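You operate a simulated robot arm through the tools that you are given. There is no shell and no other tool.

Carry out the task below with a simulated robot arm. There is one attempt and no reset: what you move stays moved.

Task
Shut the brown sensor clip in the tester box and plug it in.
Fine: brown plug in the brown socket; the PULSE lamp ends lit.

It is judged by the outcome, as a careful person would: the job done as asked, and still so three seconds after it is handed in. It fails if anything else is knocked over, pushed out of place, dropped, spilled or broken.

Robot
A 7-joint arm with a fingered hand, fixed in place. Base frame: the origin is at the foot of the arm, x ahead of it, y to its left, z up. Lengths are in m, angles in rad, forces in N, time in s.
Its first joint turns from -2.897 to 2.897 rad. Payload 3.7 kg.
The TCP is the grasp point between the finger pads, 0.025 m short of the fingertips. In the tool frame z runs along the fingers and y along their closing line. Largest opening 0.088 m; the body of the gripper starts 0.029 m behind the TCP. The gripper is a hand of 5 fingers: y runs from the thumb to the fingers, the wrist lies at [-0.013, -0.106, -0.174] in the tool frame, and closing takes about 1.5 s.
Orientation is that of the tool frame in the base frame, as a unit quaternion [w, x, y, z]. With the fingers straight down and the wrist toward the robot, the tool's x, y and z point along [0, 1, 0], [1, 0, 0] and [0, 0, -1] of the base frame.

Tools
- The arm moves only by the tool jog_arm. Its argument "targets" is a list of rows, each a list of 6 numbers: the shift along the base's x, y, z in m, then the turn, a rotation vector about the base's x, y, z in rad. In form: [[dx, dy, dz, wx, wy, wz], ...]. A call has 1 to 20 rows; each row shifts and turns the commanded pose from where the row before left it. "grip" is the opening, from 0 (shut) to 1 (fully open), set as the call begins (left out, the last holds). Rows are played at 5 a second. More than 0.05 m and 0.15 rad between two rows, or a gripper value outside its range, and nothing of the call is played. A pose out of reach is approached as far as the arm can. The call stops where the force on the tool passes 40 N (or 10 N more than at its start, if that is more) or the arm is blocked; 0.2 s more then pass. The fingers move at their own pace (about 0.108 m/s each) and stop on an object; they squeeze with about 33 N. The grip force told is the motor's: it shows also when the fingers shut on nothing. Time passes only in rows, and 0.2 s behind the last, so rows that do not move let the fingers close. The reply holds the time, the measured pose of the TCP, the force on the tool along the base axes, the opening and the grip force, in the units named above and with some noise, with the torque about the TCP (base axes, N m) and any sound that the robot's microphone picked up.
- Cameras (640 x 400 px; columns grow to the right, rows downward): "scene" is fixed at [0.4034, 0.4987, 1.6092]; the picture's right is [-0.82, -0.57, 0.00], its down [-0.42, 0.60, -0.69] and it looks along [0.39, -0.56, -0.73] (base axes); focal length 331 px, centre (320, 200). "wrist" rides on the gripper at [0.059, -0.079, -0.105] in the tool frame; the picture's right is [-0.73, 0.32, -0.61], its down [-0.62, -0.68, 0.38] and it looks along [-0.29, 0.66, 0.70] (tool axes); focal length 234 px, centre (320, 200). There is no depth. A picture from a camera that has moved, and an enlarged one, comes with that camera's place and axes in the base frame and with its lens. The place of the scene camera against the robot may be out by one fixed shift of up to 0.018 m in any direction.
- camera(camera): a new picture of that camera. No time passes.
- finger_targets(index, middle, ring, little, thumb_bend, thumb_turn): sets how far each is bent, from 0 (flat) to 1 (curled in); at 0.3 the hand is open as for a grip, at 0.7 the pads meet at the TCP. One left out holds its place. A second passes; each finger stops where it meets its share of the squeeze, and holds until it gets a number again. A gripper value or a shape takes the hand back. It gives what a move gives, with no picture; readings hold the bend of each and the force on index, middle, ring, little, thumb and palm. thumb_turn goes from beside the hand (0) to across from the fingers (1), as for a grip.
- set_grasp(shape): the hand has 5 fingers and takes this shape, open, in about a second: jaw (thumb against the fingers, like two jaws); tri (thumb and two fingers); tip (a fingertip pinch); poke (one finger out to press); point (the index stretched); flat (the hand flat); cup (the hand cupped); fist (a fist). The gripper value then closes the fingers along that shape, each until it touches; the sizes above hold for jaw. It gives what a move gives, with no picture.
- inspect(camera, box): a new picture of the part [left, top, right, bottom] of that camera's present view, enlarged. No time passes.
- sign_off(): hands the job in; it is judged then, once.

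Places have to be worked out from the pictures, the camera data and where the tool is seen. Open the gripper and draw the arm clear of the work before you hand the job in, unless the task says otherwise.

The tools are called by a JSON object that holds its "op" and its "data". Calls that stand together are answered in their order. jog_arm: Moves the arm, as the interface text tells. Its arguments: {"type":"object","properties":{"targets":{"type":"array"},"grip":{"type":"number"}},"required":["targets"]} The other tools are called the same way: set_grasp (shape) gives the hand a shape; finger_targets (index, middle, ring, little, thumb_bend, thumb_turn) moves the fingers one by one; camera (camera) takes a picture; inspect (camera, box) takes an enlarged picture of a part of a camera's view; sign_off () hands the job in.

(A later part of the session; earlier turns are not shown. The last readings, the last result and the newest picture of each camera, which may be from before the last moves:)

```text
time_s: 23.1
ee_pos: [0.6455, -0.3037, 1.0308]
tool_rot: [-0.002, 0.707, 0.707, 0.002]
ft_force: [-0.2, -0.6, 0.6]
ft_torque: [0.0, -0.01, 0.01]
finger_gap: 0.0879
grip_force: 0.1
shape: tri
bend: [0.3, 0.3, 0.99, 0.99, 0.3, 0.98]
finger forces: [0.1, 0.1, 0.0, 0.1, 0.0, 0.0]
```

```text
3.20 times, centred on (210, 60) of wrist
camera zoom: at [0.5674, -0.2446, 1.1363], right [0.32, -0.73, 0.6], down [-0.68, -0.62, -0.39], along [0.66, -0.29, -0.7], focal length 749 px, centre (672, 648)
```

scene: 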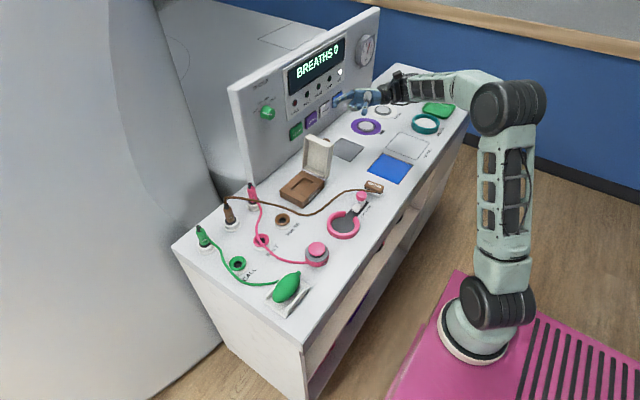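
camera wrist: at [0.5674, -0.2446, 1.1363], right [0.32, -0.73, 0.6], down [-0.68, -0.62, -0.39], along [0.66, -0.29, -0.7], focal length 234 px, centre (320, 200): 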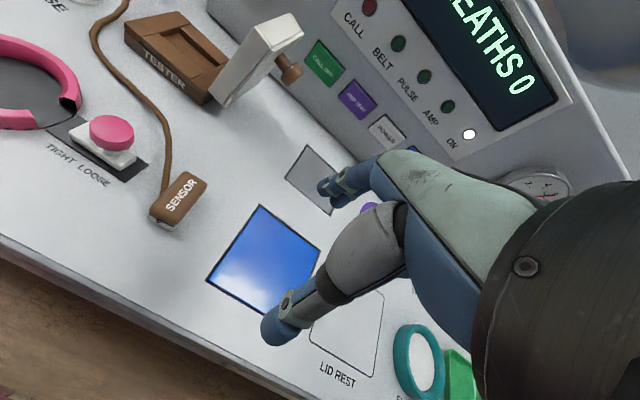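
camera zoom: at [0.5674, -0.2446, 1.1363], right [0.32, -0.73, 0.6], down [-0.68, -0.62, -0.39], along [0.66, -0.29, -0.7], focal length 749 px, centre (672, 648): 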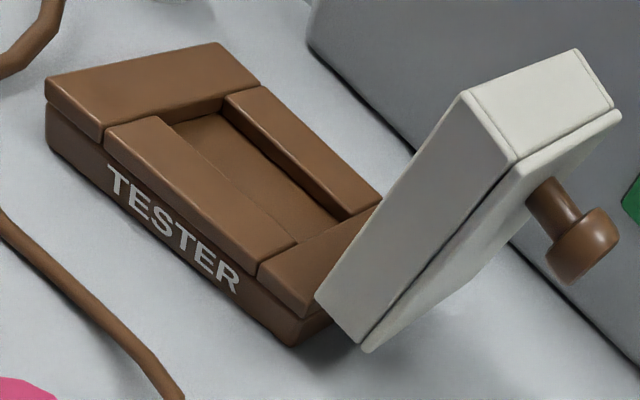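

The clip centre is about (0.685,-0.205), its top at about z 0.87. I'll turn the hand about +97° (fingers toward +y, thumb toward -y) over the clip and partly close it, staying high.

{"op": "jog_arm", "data": {"targets": [[0.003, 0.0076, 0, 0, 0, 0.131], [0.003, 0.0076, 0, 0, 0, 0.131], [0.003, 0.0076, 0, 0, 0, 0.131], [0.003, 0.0076, 0, 0, 0, 0.131], [0.003, 0.0076, 0, 0, 0, 0.131], [0.003, 0.0076, 0, 0, 0, 0.131], [0.003, 0.0076, 0, 0, 0, 0.131], [0.003, 0.0076, -0.01, 0, 0, 0.131], [0.003, 0.0076, -0.01, 0, 0, 0.131], [0.003, 0.0076, -0.01, 0, 0, 0.131], [0.003, 0.0076, -0.01, 0, 0, 0.131], [0.003, 0.0076, -0.01, 0, 0, 0.131], [0.003, 0.0076, 0, 0, 0, 0.131]], "grip": 0.7}}

{"op": "camera", "data": {"camera": "wrist"}}

{"op": "camera", "data": {"camera": "scene"}}

```text
time_s: 25.9
ee_pos: [0.6866, -0.2058, 0.9833]
tool_rot: [-0.004, -0.066, 0.998, -0.001]
ft_force: [-0.2, -0.5, -0.4]
ft_torque: [-0.05, 0.02, 0.02]
finger_gap: 0.062
grip_force: 0.1
shape: tri
bend: [0.27, 0.37, 0.99, 0.99, 0.58, 0.99]
finger forces: [0.0, 0.1, 0.0, 0.0, 0.1, 0.0]
```

```text
taken
camera wrist: at [0.6398, -0.2918, 1.0883], right [0.68, 0.42, 0.6], down [0.71, -0.59, -0.39], along [0.19, 0.69, -0.7], focal length 234 px, centre (320, 200)
```

wrist: 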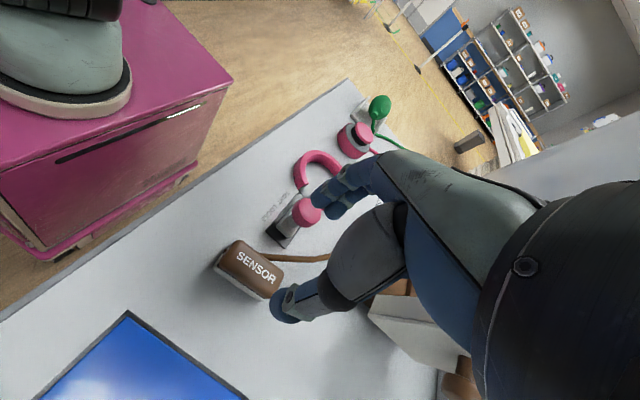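

```text
taken
```

scene: 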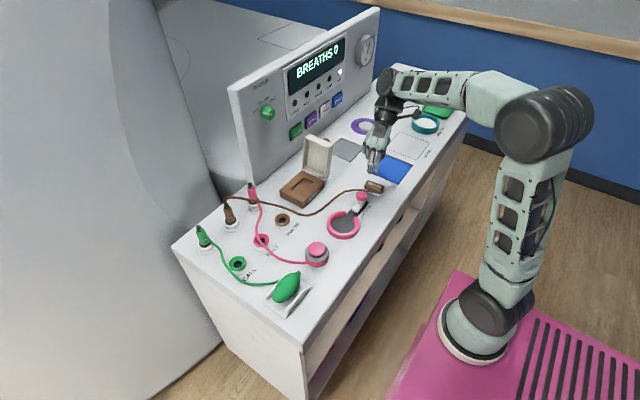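

The wrist view confirms the clip lies directly under the grasp point. I'll zoom in to check yaw and offset before descending.

{"op": "inspect", "data": {"camera": "wrist", "box": [190, 170, 350, 330]}}

{"op": "inspect", "data": {"camera": "scene", "box": [340, 130, 420, 210]}}

```text
2.50 times, centred on (270, 250) of wrist
camera zoom: at [0.6398, -0.2918, 1.0883], right [0.68, 0.42, 0.6], down [0.71, -0.59, -0.39], along [0.19, 0.69, -0.7], focal length 585 px, centre (445, 75)
```

zoom: 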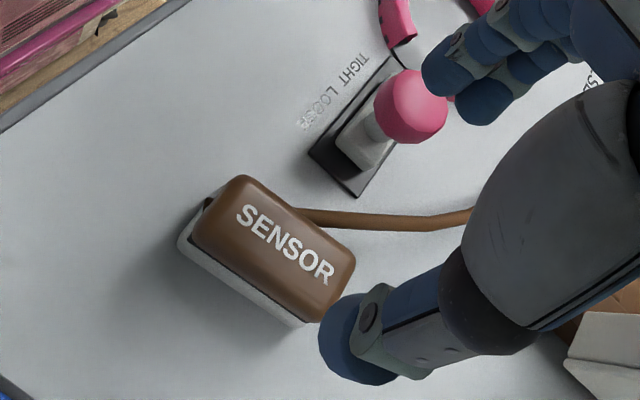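

```text
5.00 times, centred on (380, 170) of scene
camera zoom: at [0.4034, 0.4987, 1.6092], right [-0.82, -0.57, 0.0], down [-0.42, 0.6, -0.69], along [0.39, -0.56, -0.73], focal length 1653 px, centre (20, 350)
```

zoom: 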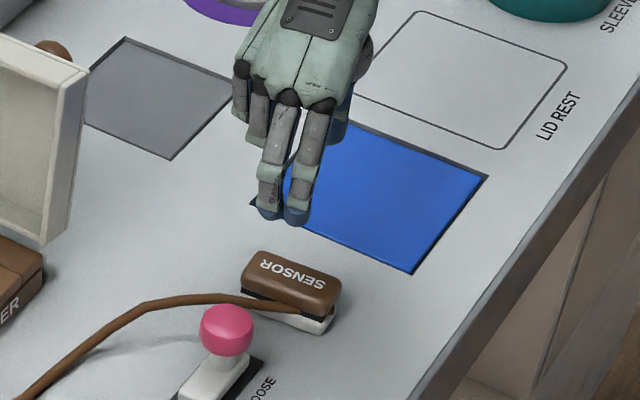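

The clip top centre comes out at (0.685,-0.206,0.872), right under the TCP. The pink slider knob at (0.694,-0.122) clears the fingers by about 15 mm. I'll descend most of the way, then check.

{"op": "jog_arm", "data": {"targets": [[-0.0005, 0, -0.025, 0, 0, 0], [-0.0005, 0, -0.025, 0, 0, 0], [0, 0, -0.02, 0, 0, 0], [0, 0, -0.01, 0, 0, 0]]}}

{"op": "inspect", "data": {"camera": "wrist", "box": [220, 150, 400, 330]}}

{"op": "inspect", "data": {"camera": "scene", "box": [340, 140, 410, 210]}}

```text
time_s: 26.9
ee_pos: [0.6863, -0.2065, 0.9021]
tool_rot: [-0.004, -0.066, 0.998, 0.0]
ft_force: [0.3, -0.5, -0.2]
ft_torque: [-0.01, -0.02, 0.04]
finger_gap: 0.0619
grip_force: 0.0
shape: tri
bend: [0.27, 0.37, 0.99, 0.99, 0.58, 0.99]
finger forces: [0.0, 0.0, 0.0, 0.0, 0.1, 0.0]
```

```text
2.22 times, centred on (310, 240) of wrist
camera zoom: at [0.6388, -0.2914, 1.0078], right [0.68, 0.42, 0.6], down [0.71, -0.59, -0.39], along [0.19, 0.69, -0.7], focal length 520 px, centre (342, 111)
```

zoom: 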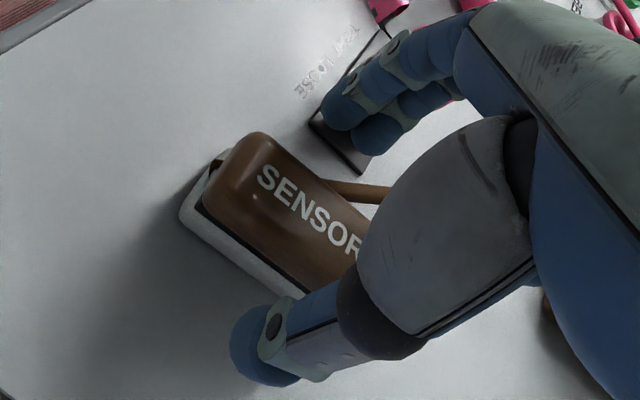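

```text
5.71 times, centred on (375, 175) of scene
camera zoom: at [0.4034, 0.4987, 1.6092], right [-0.82, -0.57, 0.0], down [-0.42, 0.6, -0.69], along [0.39, -0.56, -0.73], focal length 1889 px, centre (6, 343)
```

zoom: 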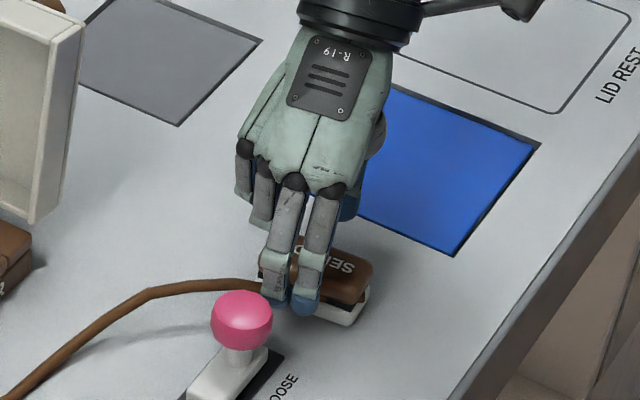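

Alignment looks right: the two fingers are on the +y side, the thumb on the -y side. I'll descend the last 17 mm and close gently.

{"op": "jog_arm", "data": {"targets": [[-0.0005, 0.0005, -0.009, 0, 0, 0], [0, 0, -0.008, 0, 0, 0], [0, 0, 0, 0, 0, 0]]}}

{"op": "inspect", "data": {"camera": "wrist", "box": [220, 150, 400, 330]}}

{"op": "inspect", "data": {"camera": "scene", "box": [345, 165, 405, 205]}}

```text
time_s: 27.7
ee_pos: [0.6863, -0.2041, 0.8851]
tool_rot: [-0.005, -0.067, 0.998, 0.0]
ft_force: [0.0, 0.5, 0.8]
ft_torque: [-0.01, 0.01, 0.0]
finger_gap: 0.0619
grip_force: 0.1
shape: tri
bend: [0.27, 0.37, 0.99, 0.99, 0.58, 0.99]
finger forces: [0.0, 0.0, 0.0, 0.0, 0.0, 0.0]
```

```text
2.22 times, centred on (310, 240) of wrist
camera zoom: at [0.639, -0.2906, 0.9906], right [0.68, 0.42, 0.6], down [0.7, -0.59, -0.39], along [0.19, 0.69, -0.7], focal length 520 px, centre (342, 111)
```

zoom: 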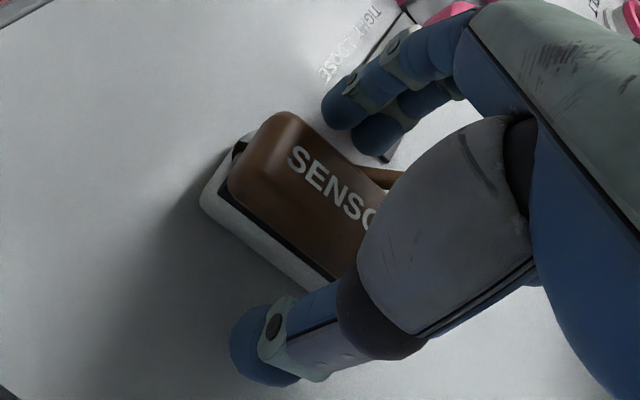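

```text
10.00 times, centred on (375, 185) of scene
camera zoom: at [0.4034, 0.4987, 1.6092], right [-0.82, -0.57, 0.0], down [-0.42, 0.6, -0.69], along [0.39, -0.56, -0.73], focal length 3306 px, centre (-230, 350)
```

zoom: 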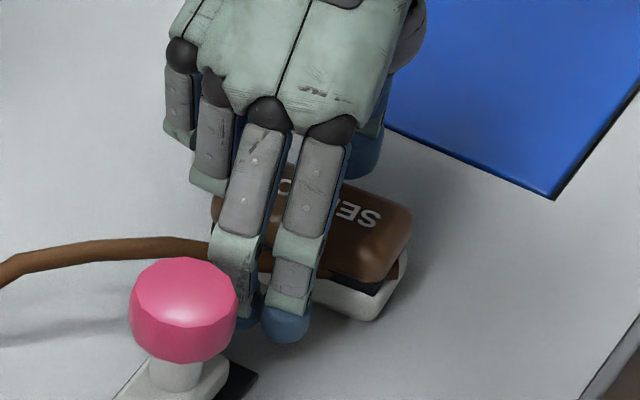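

No contact yet; the fingers straddle the clip. I'm closing the grip.

{"op": "jog_arm", "data": {"targets": [[0, 0, 0, 0, 0, 0], [0, 0, 0, 0, 0, 0], [0, 0, 0, 0, 0, 0], [0, 0, 0, 0, 0, 0], [0, 0, 0, 0, 0, 0], [0, 0, 0, 0, 0, 0], [0, 0, 0, 0, 0, 0], [0, 0, 0, 0, 0, 0]], "grip": 0}}

{"op": "inspect", "data": {"camera": "wrist", "box": [220, 150, 400, 330]}}

{"op": "inspect", "data": {"camera": "scene", "box": [345, 165, 405, 205]}}

```text
time_s: 29.5
ee_pos: [0.6865, -0.2042, 0.8857]
tool_rot: [-0.005, -0.066, 0.998, -0.001]
ft_force: [-0.6, 0.2, 0.7]
ft_torque: [0.02, -0.01, 0.01]
finger_gap: 0.0244
grip_force: 33.1
shape: tri
bend: [0.74, 0.55, 1.0, 1.0, 0.74, 1.0]
finger forces: [14.9, 14.9, 0.1, 0.0, 29.8, 0.0]
```

```text
2.22 times, centred on (310, 240) of wrist
camera zoom: at [0.639, -0.2905, 0.9906], right [0.68, 0.42, 0.6], down [0.7, -0.59, -0.39], along [0.19, 0.69, -0.7], focal length 520 px, centre (342, 111)
```

zoom: 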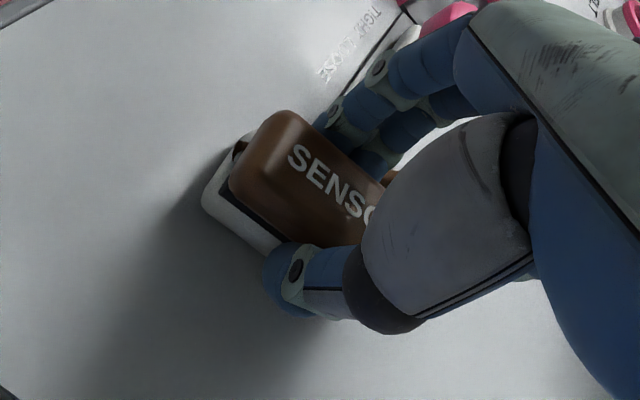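

```text
10.00 times, centred on (375, 185) of scene
camera zoom: at [0.4034, 0.4987, 1.6092], right [-0.82, -0.57, 0.0], down [-0.42, 0.6, -0.69], along [0.39, -0.56, -0.73], focal length 3306 px, centre (-230, 350)
```

zoom: 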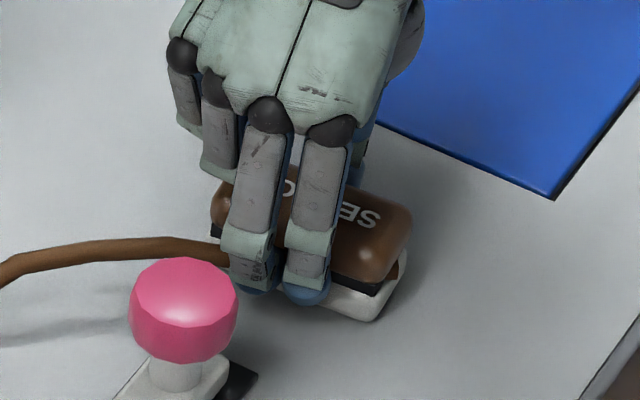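

The clip is gripped evenly (15/15 N against 30 N) without moving. I'll lift it a few cm and check it holds.

{"op": "jog_arm", "data": {"targets": [[0, 0, 0.006, 0, 0, 0], [0, 0, 0.01, 0, 0, 0], [0, 0, 0.015, 0, 0, 0], [0, 0, 0.02, 0, 0, 0], [0, 0, 0.02, 0, 0, 0]]}}

{"op": "inspect", "data": {"camera": "wrist", "box": [220, 150, 400, 330]}}

{"op": "camera", "data": {"camera": "scene"}}

{"op": "inspect", "data": {"camera": "scene", "box": [335, 130, 405, 205]}}

```text
time_s: 30.7
ee_pos: [0.687, -0.2045, 0.9567]
tool_rot: [-0.004, -0.066, 0.998, 0.0]
ft_force: [0.7, -1.4, -0.9]
ft_torque: [-0.04, 0.03, -0.01]
finger_gap: 0.0243
grip_force: 33.3
shape: tri
bend: [0.74, 0.55, 1.0, 1.0, 0.74, 1.0]
finger forces: [14.9, 14.7, 0.0, 0.0, 29.7, 0.0]
```

```text
2.22 times, centred on (310, 240) of wrist
camera zoom: at [0.6396, -0.2918, 1.062], right [0.68, 0.42, 0.6], down [0.7, -0.59, -0.39], along [0.19, 0.69, -0.7], focal length 520 px, centre (342, 111)
```

zoom: 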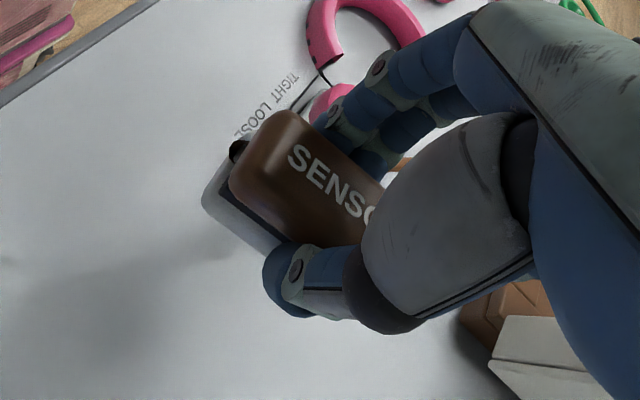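

```text
taken
```

scene: 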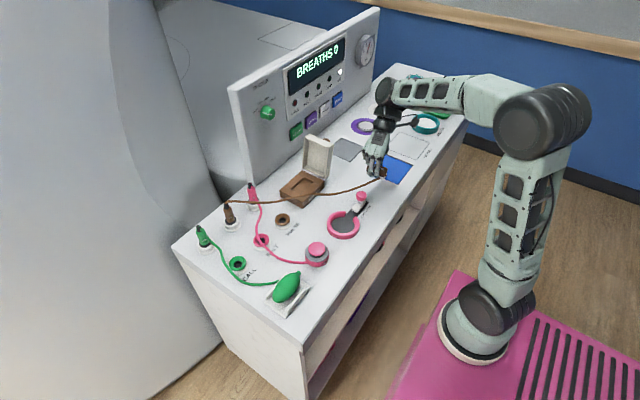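

```text
5.33 times, centred on (370, 168) of scene
camera zoom: at [0.4034, 0.4987, 1.6092], right [-0.82, -0.57, 0.0], down [-0.42, 0.6, -0.69], along [0.39, -0.56, -0.73], focal length 1763 px, centre (53, 373)
```

zoom: 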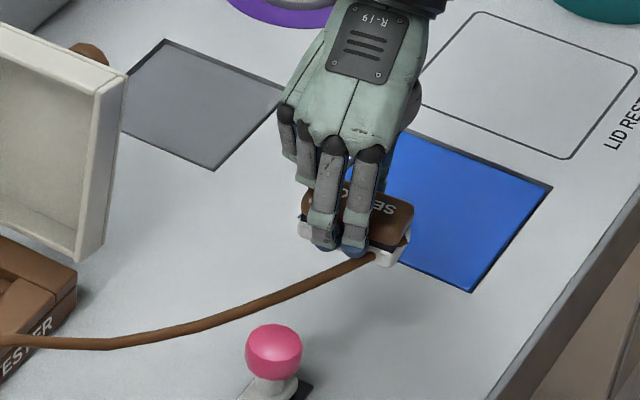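

The clip is lifted level and secure; the cable follows. I'll raise a bit more and turn the hand back about -97° (so the cable end points to +y), staying well away from the open lid.

{"op": "jog_arm", "data": {"targets": [[0, 0.004, 0.015, 0, 0, -0.131], [0, 0.006, 0.015, 0, 0, -0.131], [0, 0.007, 0.01, 0, 0, -0.131], [0, 0.007, 0.005, 0, 0, -0.131], [0, 0.007, 0, 0, 0, -0.131], [0.003, 0.007, 0, 0, 0, -0.131], [0.003, 0.007, 0, 0, 0, -0.131], [0.003, 0.007, 0, 0, 0, -0.131], [0.003, 0.007, 0, 0, 0, -0.131], [0.003, 0.007, 0, 0, 0, -0.131], [0.003, 0.007, 0, 0, 0, -0.131], [0.003, 0.007, 0, 0, 0, -0.131], [0.003, 0.007, 0, 0, 0, -0.131]]}}

{"op": "camera", "data": {"camera": "wrist"}}

{"op": "camera", "data": {"camera": "scene"}}

```text
time_s: 33.5
ee_pos: [0.7094, -0.1191, 1.0029]
tool_rot: [-0.002, 0.707, 0.707, 0.004]
ft_force: [-0.6, 0.4, -0.9]
ft_torque: [-0.01, 0.03, 0.0]
finger_gap: 0.0245
grip_force: 33.1
shape: tri
bend: [0.74, 0.55, 1.0, 1.0, 0.74, 1.0]
finger forces: [14.9, 14.8, 0.1, 0.0, 29.8, 0.1]
```

```text
taken
camera wrist: at [0.6299, -0.0606, 1.107], right [0.32, -0.73, 0.6], down [-0.68, -0.62, -0.39], along [0.66, -0.29, -0.7], focal length 234 px, centre (320, 200)
```

wrist: 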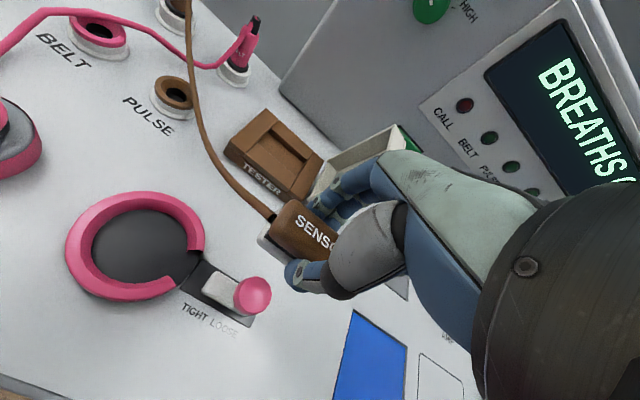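

```text
taken
```

scene: 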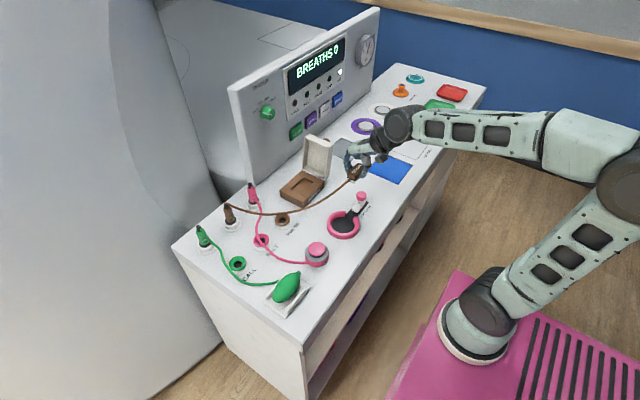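

The clip is turned with its cable end toward +y. I'll zoom on the recess and the held clip to fix the placement offset.

{"op": "inspect", "data": {"camera": "wrist", "box": [210, 90, 350, 210]}}

{"op": "inspect", "data": {"camera": "wrist", "box": [240, 170, 380, 310]}}

{"op": "inspect", "data": {"camera": "scene", "box": [270, 130, 400, 220]}}

```text
3.33 times, centred on (280, 150) of wrist
camera zoom: at [0.6299, -0.0606, 1.107], right [0.32, -0.73, 0.6], down [-0.68, -0.62, -0.39], along [0.66, -0.29, -0.7], focal length 781 px, centre (453, 367)
```

zoom: 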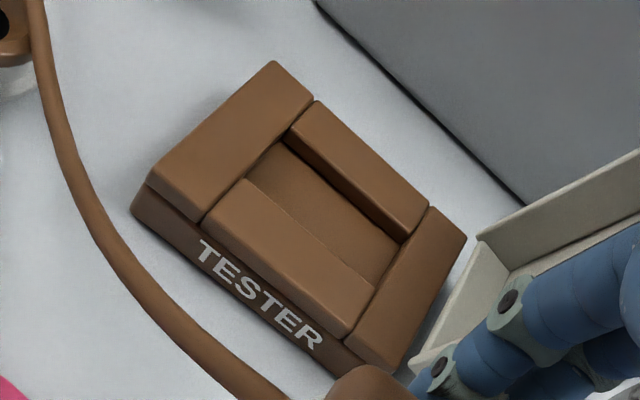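

```text
2.86 times, centred on (310, 240) of wrist
camera zoom: at [0.6299, -0.0606, 1.107], right [0.32, -0.73, 0.6], down [-0.68, -0.62, -0.39], along [0.66, -0.29, -0.7], focal length 669 px, centre (349, 86)
```

zoom: 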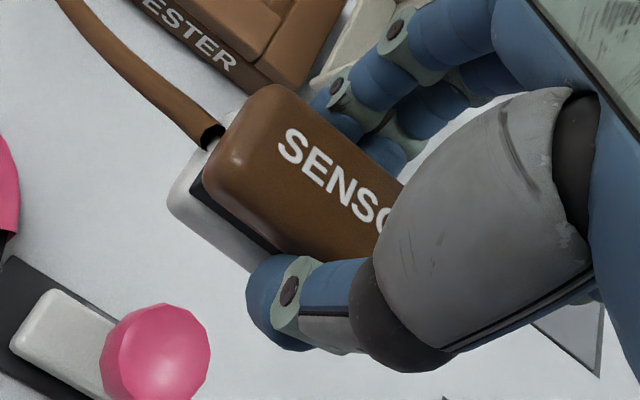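

```text
4.44 times, centred on (335, 175) of scene
camera zoom: at [0.4034, 0.4987, 1.6092], right [-0.82, -0.57, 0.0], down [-0.42, 0.6, -0.69], along [0.39, -0.56, -0.73], focal length 1469 px, centre (253, 311)
```

zoom: 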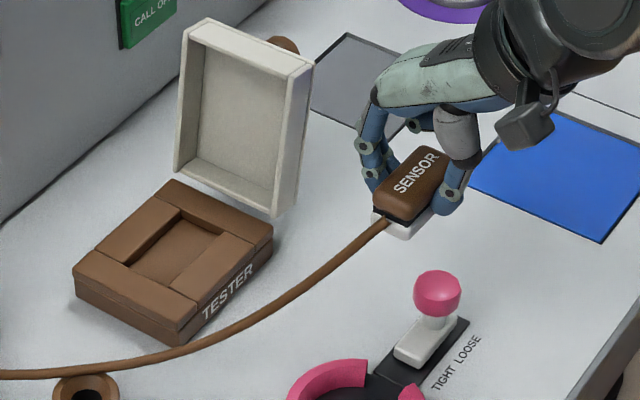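

The recess centre comes out at (0.871,-0.075), rim at z≈0.874, and the held clip is centred within 1 mm of the TCP. I'll move over the recess (keeping clear of the lid) at a safe height, removing a small residual tilt.

{"op": "jog_arm", "data": {"targets": [[0.01, 0.022, -0.005, -0.008, 0, 0], [0.02, 0.0214, -0.005, 0, 0, 0], [0.03, 0, -0.005, 0, 0, 0], [0.035, 0, -0.005, 0, 0, 0], [0.035, 0, -0.005, 0, 0, 0], [0.03, 0, -0.005, 0, 0, 0], [0.003, 0, 0, 0, 0, 0], [0, 0, 0, 0, 0, 0]]}}

{"op": "camera", "data": {"camera": "wrist"}}

{"op": "inspect", "data": {"camera": "scene", "box": [255, 120, 355, 210]}}

```text
time_s: 35.3
ee_pos: [0.8741, -0.0748, 0.9719]
tool_rot: [-0.001, 0.707, 0.707, 0.0]
ft_force: [0.3, 0.5, 0.3]
ft_torque: [0.03, 0.04, 0.01]
finger_gap: 0.0243
grip_force: 32.8
shape: tri
bend: [0.74, 0.55, 1.0, 1.0, 0.74, 1.0]
finger forces: [15.0, 14.9, 0.0, 0.0, 29.8, 0.0]
```

```text
taken
camera wrist: at [0.7945, -0.0161, 1.0765], right [0.32, -0.73, 0.61], down [-0.68, -0.62, -0.38], along [0.66, -0.29, -0.7], focal length 234 px, centre (320, 200)
```

wrist: 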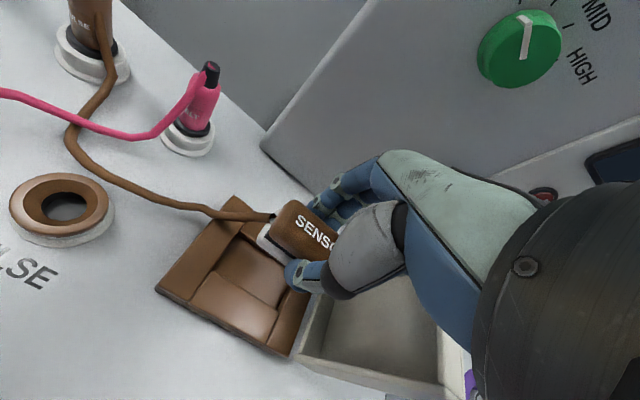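

```text
4.44 times, centred on (305, 165) of scene
camera zoom: at [0.4034, 0.4987, 1.6092], right [-0.82, -0.57, 0.0], down [-0.42, 0.6, -0.69], along [0.39, -0.56, -0.73], focal length 1469 px, centre (387, 356)
```

zoom: 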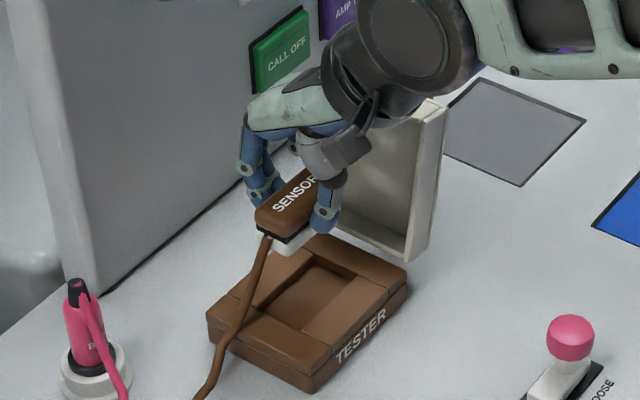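

The clip hangs over the recess with the cable draping to the +y side. I'll zoom to compare the clip with the recess before lowering.

{"op": "inspect", "data": {"camera": "wrist", "box": [150, 180, 350, 360]}}

{"op": "inspect", "data": {"camera": "scene", "box": [280, 155, 340, 210]}}

```text
2.22 times, centred on (250, 270) of wrist
camera zoom: at [0.7945, -0.0161, 1.0765], right [0.32, -0.73, 0.61], down [-0.68, -0.62, -0.38], along [0.66, -0.29, -0.7], focal length 520 px, centre (476, 44)
```

zoom: 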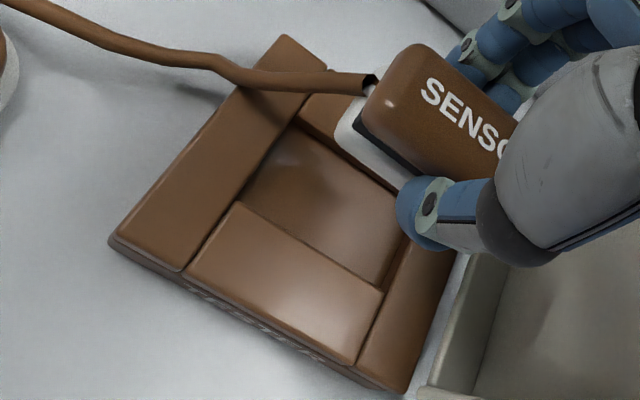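

```text
7.27 times, centred on (310, 182) of scene
camera zoom: at [0.4034, 0.4987, 1.6092], right [-0.82, -0.57, 0.0], down [-0.42, 0.6, -0.69], along [0.39, -0.56, -0.73], focal length 2404 px, centre (393, 327)
```

zoom: 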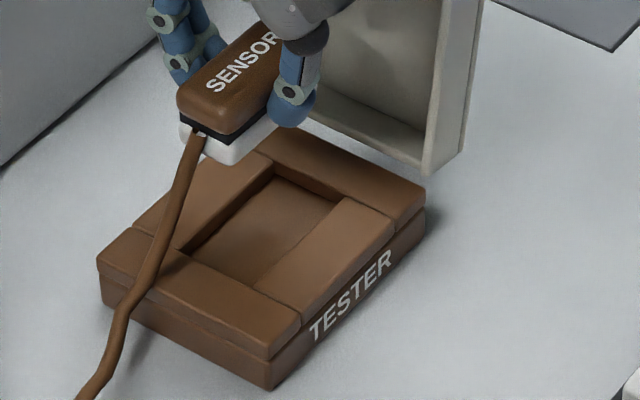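

In this closer view, the recess centre is about 4 mm nearer the robot than the clip. I'll shift by (-3.8, -1.8) mm and lower until the clip bottom is just above the rim.

{"op": "jog_arm", "data": {"targets": [[-0.0038, -0.0018, -0.01, 0, 0, 0], [0, 0, -0.015, 0, 0, 0], [0, 0, -0.015, 0, 0, 0], [0, 0, -0.004, 0, 0, 0], [0, 0, 0, 0, 0, 0]]}}

{"op": "inspect", "data": {"camera": "wrist", "box": [190, 160, 370, 320]}}

{"op": "inspect", "data": {"camera": "scene", "box": [275, 150, 335, 205]}}

```text
time_s: 36.5
ee_pos: [0.8698, -0.0766, 0.9283]
tool_rot: [0.0, 0.707, 0.707, 0.0]
ft_force: [0.6, -0.2, -0.4]
ft_torque: [0.01, -0.03, 0.02]
finger_gap: 0.0248
grip_force: 32.9
shape: tri
bend: [0.74, 0.55, 1.0, 1.0, 0.74, 1.0]
finger forces: [14.9, 14.9, 0.0, 0.0, 29.9, 0.0]
```

```text
2.50 times, centred on (280, 240) of wrist
camera zoom: at [0.7896, -0.0173, 1.0327], right [0.32, -0.73, 0.61], down [-0.68, -0.62, -0.38], along [0.66, -0.29, -0.7], focal length 585 px, centre (420, 100)
```

zoom: 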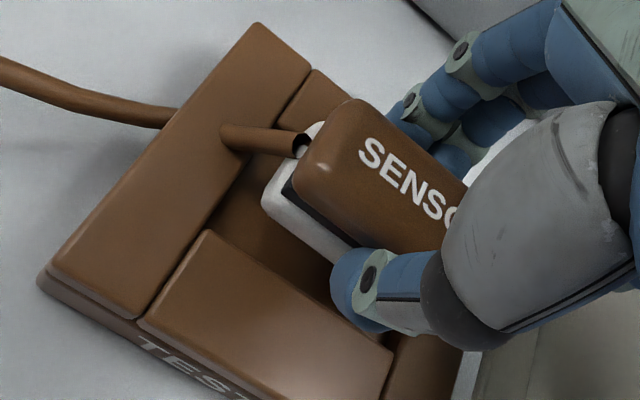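

```text
7.27 times, centred on (305, 178) of scene
camera zoom: at [0.4034, 0.4987, 1.6092], right [-0.82, -0.57, 0.0], down [-0.42, 0.6, -0.69], along [0.39, -0.56, -0.73], focal length 2404 px, centre (429, 364)
```

zoom: 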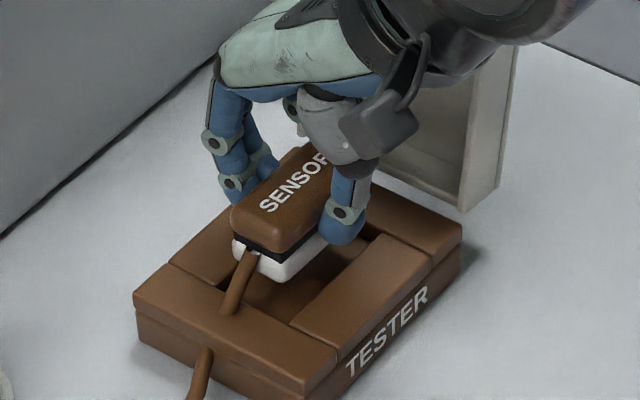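

Re-triangulating gives a surface z≈0.850, base rim z≈0.880 and recess centre (0.866,-0.0745), with the clip about 22 mm tall. So I shift 5 mm toward the robot and lower to just above the rim before checking again.

{"op": "jog_arm", "data": {"targets": [[-0.0025, 0, 0, 0, 0, 0], [-0.0025, 0, -0.003, 0, 0, 0], [0, 0, -0.005, 0, 0, 0], [0, 0, 0, 0, 0, 0]]}}

{"op": "inspect", "data": {"camera": "wrist", "box": [190, 160, 370, 320]}}

{"op": "inspect", "data": {"camera": "scene", "box": [275, 150, 335, 205]}}

```text
time_s: 37.5
ee_pos: [0.864, -0.0758, 0.9178]
tool_rot: [0.0, 0.707, 0.707, 0.001]
ft_force: [0.1, -0.1, 0.2]
ft_torque: [-0.03, 0.02, -0.01]
finger_gap: 0.0244
grip_force: 33.5
shape: tri
bend: [0.74, 0.55, 1.0, 1.0, 0.74, 1.0]
finger forces: [14.9, 14.9, 0.0, 0.1, 29.8, 0.0]
```

```text
2.50 times, centred on (280, 240) of wrist
camera zoom: at [0.7849, -0.0177, 1.0242], right [0.32, -0.73, 0.61], down [-0.68, -0.62, -0.38], along [0.66, -0.29, -0.7], focal length 585 px, centre (420, 100)
```

zoom: 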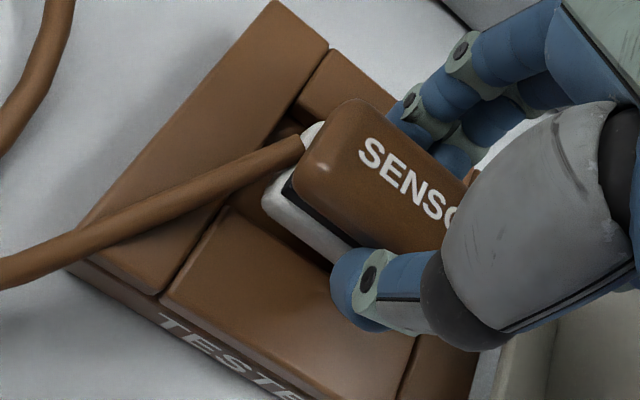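

```text
7.27 times, centred on (305, 178) of scene
camera zoom: at [0.4034, 0.4987, 1.6092], right [-0.82, -0.57, 0.0], down [-0.42, 0.6, -0.69], along [0.39, -0.56, -0.73], focal length 2404 px, centre (429, 364)
```

zoom: 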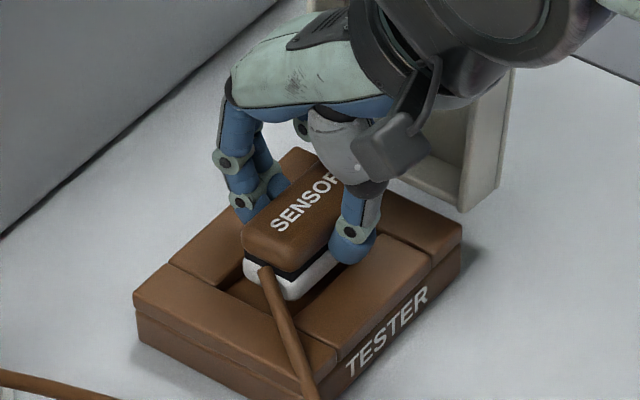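

The margins look even: about 3.5 mm to the near wall and 4.5 mm to the +y wall. I'll lower slowly into the recess, watching for contact.

{"op": "jog_arm", "data": {"targets": [[0, 0, -0.002, 0, 0, 0], [0, 0, -0.002, 0, 0, 0], [0, 0, -0.002, 0, 0, 0], [0, 0, -0.002, 0, 0, 0]]}}

```text
time_s: 38.5
ee_pos: [0.864, -0.0761, 0.9139]
tool_rot: [0.001, 0.707, 0.707, 0.002]
ft_force: [-0.5, -0.1, 12.0]
ft_torque: [-0.01, 0.17, -0.02]
finger_gap: 0.025
grip_force: 32.8
shape: tri
bend: [0.74, 0.55, 1.0, 1.0, 0.75, 1.0]
finger forces: [16.5, 16.4, 0.0, 0.0, 33.4, 0.0]
```

Contact at about 12 N. I'll look to see whether it's the recess floor, the rim, or the fingertips.

{"op": "inspect", "data": {"camera": "scene", "box": [280, 160, 330, 205]}}

{"op": "inspect", "data": {"camera": "wrist", "box": [220, 180, 340, 280]}}

```text
8.89 times, centred on (305, 182) of scene
camera zoom: at [0.4034, 0.4987, 1.6092], right [-0.82, -0.57, 0.0], down [-0.42, 0.6, -0.69], along [0.39, -0.56, -0.73], focal length 2939 px, centre (453, 356)
```

zoom: 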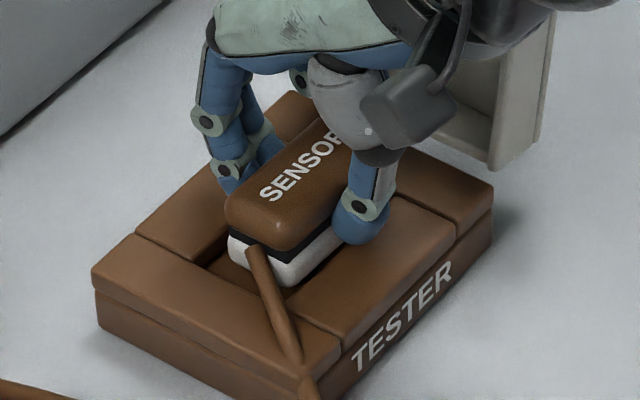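

```text
4.00 times, centred on (280, 230) of wrist
camera zoom: at [0.7845, -0.0182, 1.018], right [0.32, -0.73, 0.61], down [-0.68, -0.62, -0.39], along [0.66, -0.29, -0.69], focal length 937 px, centre (480, 80)
```

zoom: 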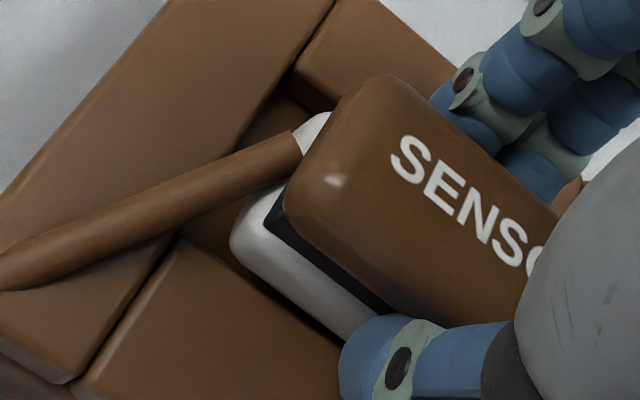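

The contact torque puts the contact on the robot-side edge, roughly 13 mm from the TCP. I'll back up 3 mm, shift 2 mm in +x and 1.5 mm in +y, and try again gently.

{"op": "jog_arm", "data": {"targets": [[0, 0, 0.004, 0, 0, 0], [0.002, 0.0015, 0, 0, 0, 0], [0, 0, -0.002, 0, 0, 0], [0, 0, -0.002, 0, 0, 0]]}}

{"op": "jog_arm", "data": {"targets": [[0, 0, -0.0015, 0, 0, 0]]}}

```text
time_s: 39.5
ee_pos: [0.8655, -0.0731, 0.9144]
tool_rot: [0.0, 0.708, 0.707, 0.0]
ft_force: [1.0, -0.8, 9.6]
ft_torque: [0.0, 0.11, -0.02]
finger_gap: 0.025
grip_force: 32.6
shape: tri
bend: [0.74, 0.55, 1.0, 1.0, 0.75, 1.0]
finger forces: [16.6, 16.9, 0.0, 0.0, 33.1, 0.0]
```

```text
time_s: 39.9
ee_pos: [0.8657, -0.0736, 0.9122]
tool_rot: [0.001, 0.708, 0.706, 0.001]
ft_force: [2.6, -0.1, 18.4]
ft_torque: [0.03, 0.22, -0.04]
finger_gap: 0.0262
grip_force: 33.0
shape: tri
bend: [0.74, 0.55, 1.0, 1.0, 0.75, 1.0]
finger forces: [18.4, 18.3, 0.0, 0.0, 36.4, 0.0]
```

Still resisting near x≈0.850, the inner edge of the near block. I'll look closely again before pushing any further.

{"op": "inspect", "data": {"camera": "scene", "box": [285, 165, 325, 200]}}

{"op": "inspect", "data": {"camera": "wrist", "box": [230, 190, 330, 280]}}

```text
11.43 times, centred on (305, 182) of scene
camera zoom: at [0.4034, 0.4987, 1.6092], right [-0.82, -0.57, 0.0], down [-0.42, 0.6, -0.69], along [0.39, -0.56, -0.73], focal length 3778 px, centre (491, 400)
```

zoom: 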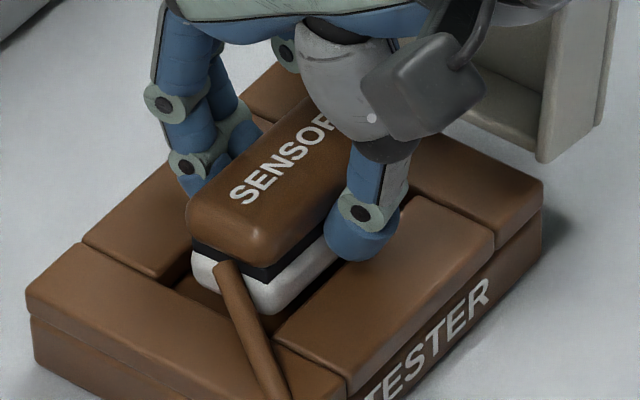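

```text
4.44 times, centred on (280, 235) of wrist
camera zoom: at [0.786, -0.0162, 1.0167], right [0.32, -0.73, 0.61], down [-0.68, -0.62, -0.39], along [0.66, -0.29, -0.69], focal length 1041 px, centre (498, 44)
```

zoom: 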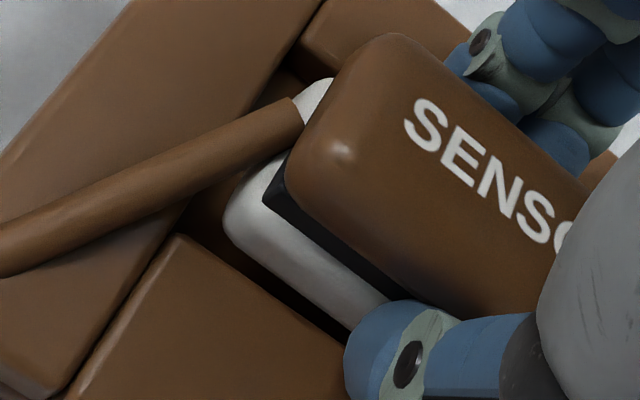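

The picture shows the clip's lower edge inside the recess with a dark gap to the near block, while the thumb tip sits on that block, so the thumb is what touches. I'll ease up about 1 mm and open slightly, so the clip settles the last few mm into the recess.

{"op": "jog_arm", "data": {"targets": [[0, 0, 0.002, 0, 0, 0]]}}

{"op": "jog_arm", "data": {"targets": [[0, 0, 0, 0, 0, 0], [0, 0, 0, 0, 0, 0], [0, 0, 0, 0, 0, 0]], "grip": 0.42}}

{"op": "inspect", "data": {"camera": "scene", "box": [285, 165, 325, 200]}}

{"op": "inspect", "data": {"camera": "wrist", "box": [230, 190, 330, 280]}}

```text
time_s: 40.3
ee_pos: [0.8659, -0.074, 0.9133]
tool_rot: [0.0, 0.707, 0.707, 0.0]
ft_force: [2.2, 0.4, 11.0]
ft_torque: [0.04, 0.06, -0.04]
finger_gap: 0.0262
grip_force: 32.6
shape: tri
bend: [0.74, 0.55, 1.0, 1.0, 0.75, 1.0]
finger forces: [18.3, 18.3, 0.0, 0.0, 34.6, 0.0]
```

```text
time_s: 41.1
ee_pos: [0.8654, -0.0736, 0.912]
tool_rot: [-0.001, 0.707, 0.707, -0.001]
ft_force: [-0.3, 1.1, -0.6]
ft_torque: [0.02, -0.01, -0.02]
finger_gap: 0.0365
grip_force: 0.1
shape: tri
bend: [0.74, 0.48, 0.99, 0.99, 0.72, 1.0]
finger forces: [0.0, 0.0, 0.0, 0.0, 0.0, 0.0]
```

```text
11.43 times, centred on (305, 182) of scene
camera zoom: at [0.4034, 0.4987, 1.6092], right [-0.82, -0.57, 0.0], down [-0.42, 0.6, -0.69], along [0.39, -0.56, -0.73], focal length 3778 px, centre (491, 400)
```

zoom: 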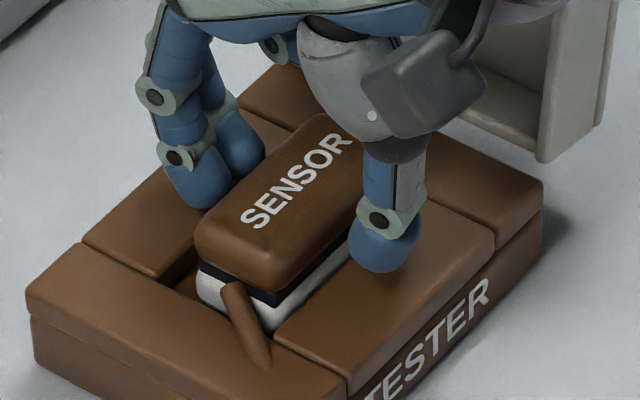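

```text
4.44 times, centred on (280, 235) of wrist
camera zoom: at [0.7861, -0.0165, 1.0172], right [0.32, -0.73, 0.61], down [-0.68, -0.62, -0.38], along [0.66, -0.29, -0.7], focal length 1041 px, centre (498, 44)
```

zoom: 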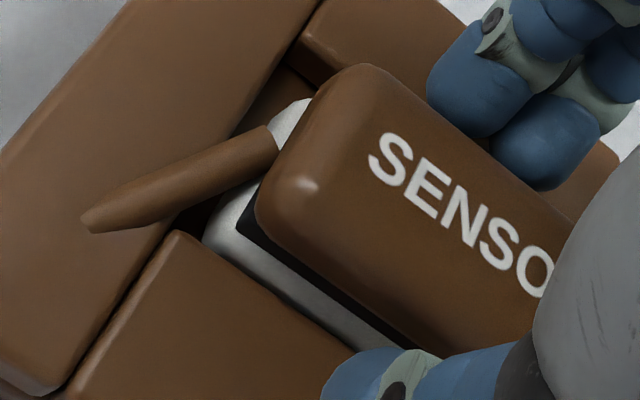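

The clip has settled into the recess. I'll open a little more while raising straight up, then back away to view it.

{"op": "jog_arm", "data": {"targets": [[0, 0, 0.003, 0, 0, 0], [0, 0, 0.006, 0, 0, 0], [0, 0, 0.01, 0, 0, 0], [0, 0, 0.02, 0, 0, 0], [0, 0, 0.03, 0, 0, 0], [-0.03, 0, 0.03, 0, 0, 0], [-0.04, 0, 0.01, 0, 0, 0], [-0.04, 0, 0, 0, 0, 0]], "grip": 0.6}}

{"op": "camera", "data": {"camera": "wrist"}}

{"op": "inspect", "data": {"camera": "scene", "box": [270, 125, 350, 205]}}

{"op": "camera", "data": {"camera": "scene"}}

```text
time_s: 42.9
ee_pos: [0.7571, -0.0737, 1.0215]
tool_rot: [-0.002, 0.707, 0.707, 0.0]
ft_force: [0.5, -0.1, 0.4]
ft_torque: [0.05, 0.05, 0.01]
finger_gap: 0.0528
grip_force: 0.0
shape: tri
bend: [0.74, 0.41, 0.99, 0.99, 0.65, 1.0]
finger forces: [0.1, 0.1, 0.1, 0.0, 0.0, 0.0]
```

```text
taken
camera wrist: at [0.6771, -0.0156, 1.1263], right [0.32, -0.73, 0.61], down [-0.68, -0.62, -0.38], along [0.66, -0.29, -0.7], focal length 234 px, centre (320, 200)
```

wrist: 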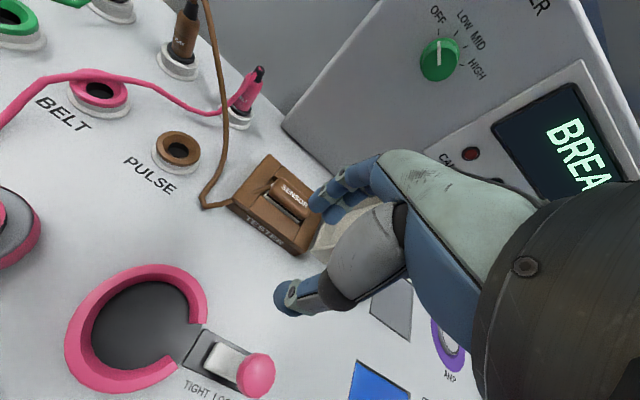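

```text
5.00 times, centred on (310, 165) of scene
camera zoom: at [0.4034, 0.4987, 1.6092], right [-0.82, -0.57, 0.0], down [-0.42, 0.6, -0.69], along [0.39, -0.56, -0.73], focal length 1653 px, centre (370, 375)
```

zoom: 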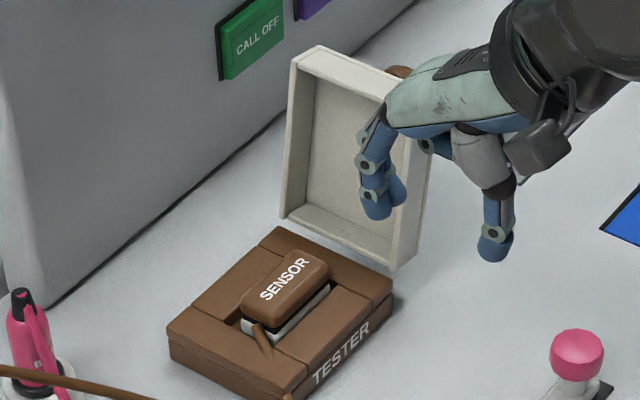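

```text
taken
```

scene: 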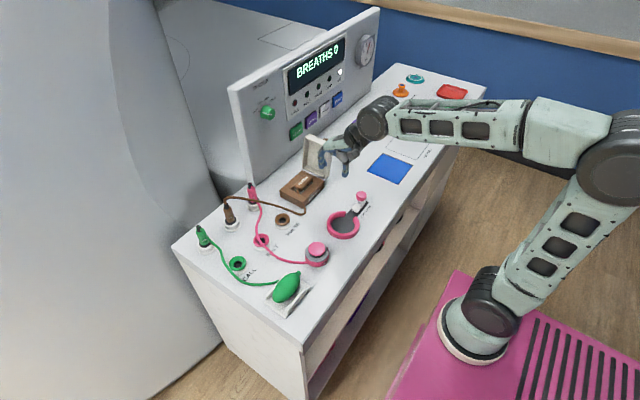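

The clip is in the recess. I'll zoom in to check that it sits flat and fully down.

{"op": "inspect", "data": {"camera": "scene", "box": [283, 165, 323, 205]}}

{"op": "inspect", "data": {"camera": "wrist", "box": [190, 140, 330, 260]}}

```text
10.00 times, centred on (303, 185) of scene
camera zoom: at [0.4034, 0.4987, 1.6092], right [-0.82, -0.57, 0.0], down [-0.42, 0.6, -0.69], along [0.39, -0.56, -0.73], focal length 3306 px, centre (490, 350)
```

zoom: 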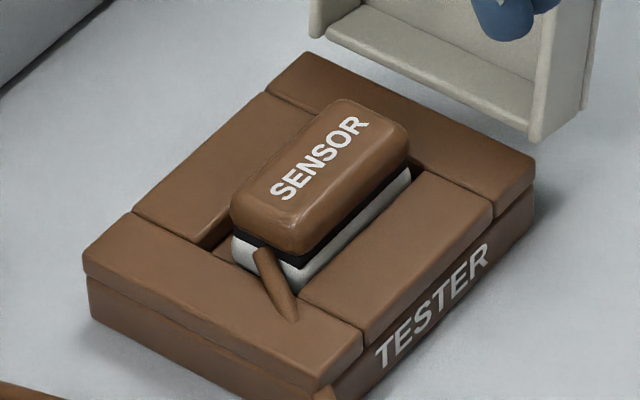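

```text
3.33 times, centred on (260, 200) of wrist
camera zoom: at [0.6771, -0.0156, 1.1263], right [0.32, -0.73, 0.61], down [-0.68, -0.62, -0.38], along [0.66, -0.29, -0.7], focal length 781 px, centre (520, 200)
```

zoom: 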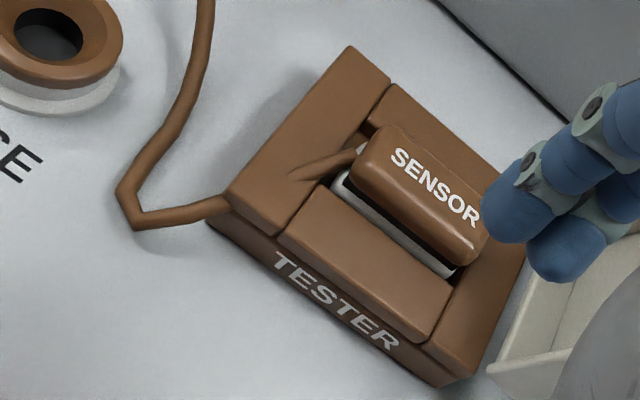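

The clip sits flat in the recess, top about z 0.89 and below the lid's interior height. Next I'll close the lid by re-gripping the knob and reversing the arc. First I back off to the right, away from the lid, with the hand opened.

{"op": "jog_arm", "data": {"targets": [[-0.03, 0, 0.01, 0, 0, 0], [-0.03, -0.02, 0.01, 0, 0, 0], [-0.02, -0.04, 0.01, 0, 0, 0], [-0.015, -0.045, 0, 0, 0, 0], [-0.01, -0.045, 0, 0, 0, 0], [-0.005, -0.045, 0, 0, 0, 0], [0, -0.035, 0, 0, 0, 0]], "grip": 1}}

```text
time_s: 44.5
ee_pos: [0.6448, -0.3056, 1.0519]
tool_rot: [0.0, 0.706, 0.708, 0.0]
ft_force: [0.0, 0.6, 0.8]
ft_torque: [0.01, -0.01, 0.01]
finger_gap: 0.0877
grip_force: 0.1
shape: tri
bend: [0.3, 0.3, 0.99, 0.99, 0.3, 0.98]
finger forces: [0.1, 0.0, 0.0, 0.0, 0.1, 0.1]
```

Now I'll tilt the hand back to horizontal while moving to the pre-grasp point behind the knob (the reverse of my earlier retreat).

{"op": "jog_arm", "data": {"targets": [[0.015, -0.001, 0.005, 0.1413, 0, 0], [0.02, -0.001, 0, 0.1413, 0, 0], [0.02, -0.001, 0, 0.1413, 0, 0], [0.02, -0.001, 0, 0.1413, 0, 0], [0.02, -0.001, 0, 0.1413, 0, 0], [0.02, -0.001, 0, 0.1413, 0, 0], [0.02, -0.001, 0, 0.1413, 0, 0], [0.02, -0.001, 0, 0.1413, 0, 0], [0.02, -0.001, 0, 0.1413, 0, 0], [0.025, 0, 0, 0.1413, 0, 0]]}}

{"op": "camera", "data": {"camera": "scene"}}

{"op": "camera", "data": {"camera": "wrist"}}

```text
time_s: 46.7
ee_pos: [0.8446, -0.315, 1.0559]
tool_rot: [-0.46, 0.538, 0.537, 0.459]
ft_force: [0.8, -0.1, 0.7]
ft_torque: [0.0, 0.01, -0.01]
finger_gap: 0.0876
grip_force: 0.0
shape: tri
bend: [0.3, 0.3, 0.99, 0.99, 0.3, 0.98]
finger forces: [0.1, 0.1, 0.1, 0.0, 0.0, 0.0]
```

```text
taken
```

scene: 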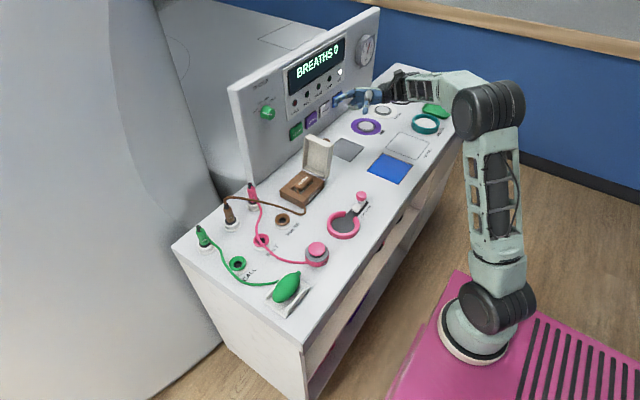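

```text
taken
camera wrist: at [0.7649, -0.4095, 1.1298], right [0.32, -0.71, -0.62], down [-0.68, 0.28, -0.68], along [0.66, 0.64, -0.39], focal length 234 px, centre (320, 200)
```

wrist: 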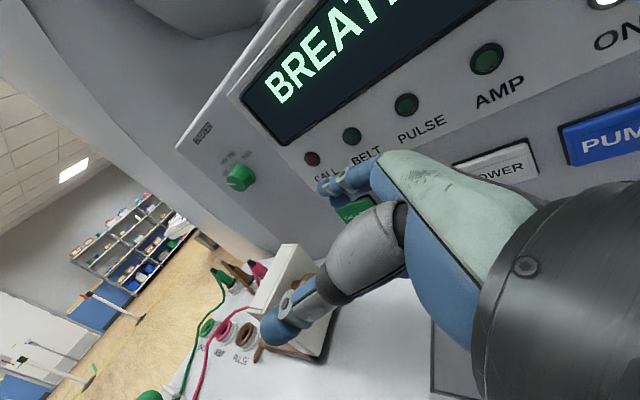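

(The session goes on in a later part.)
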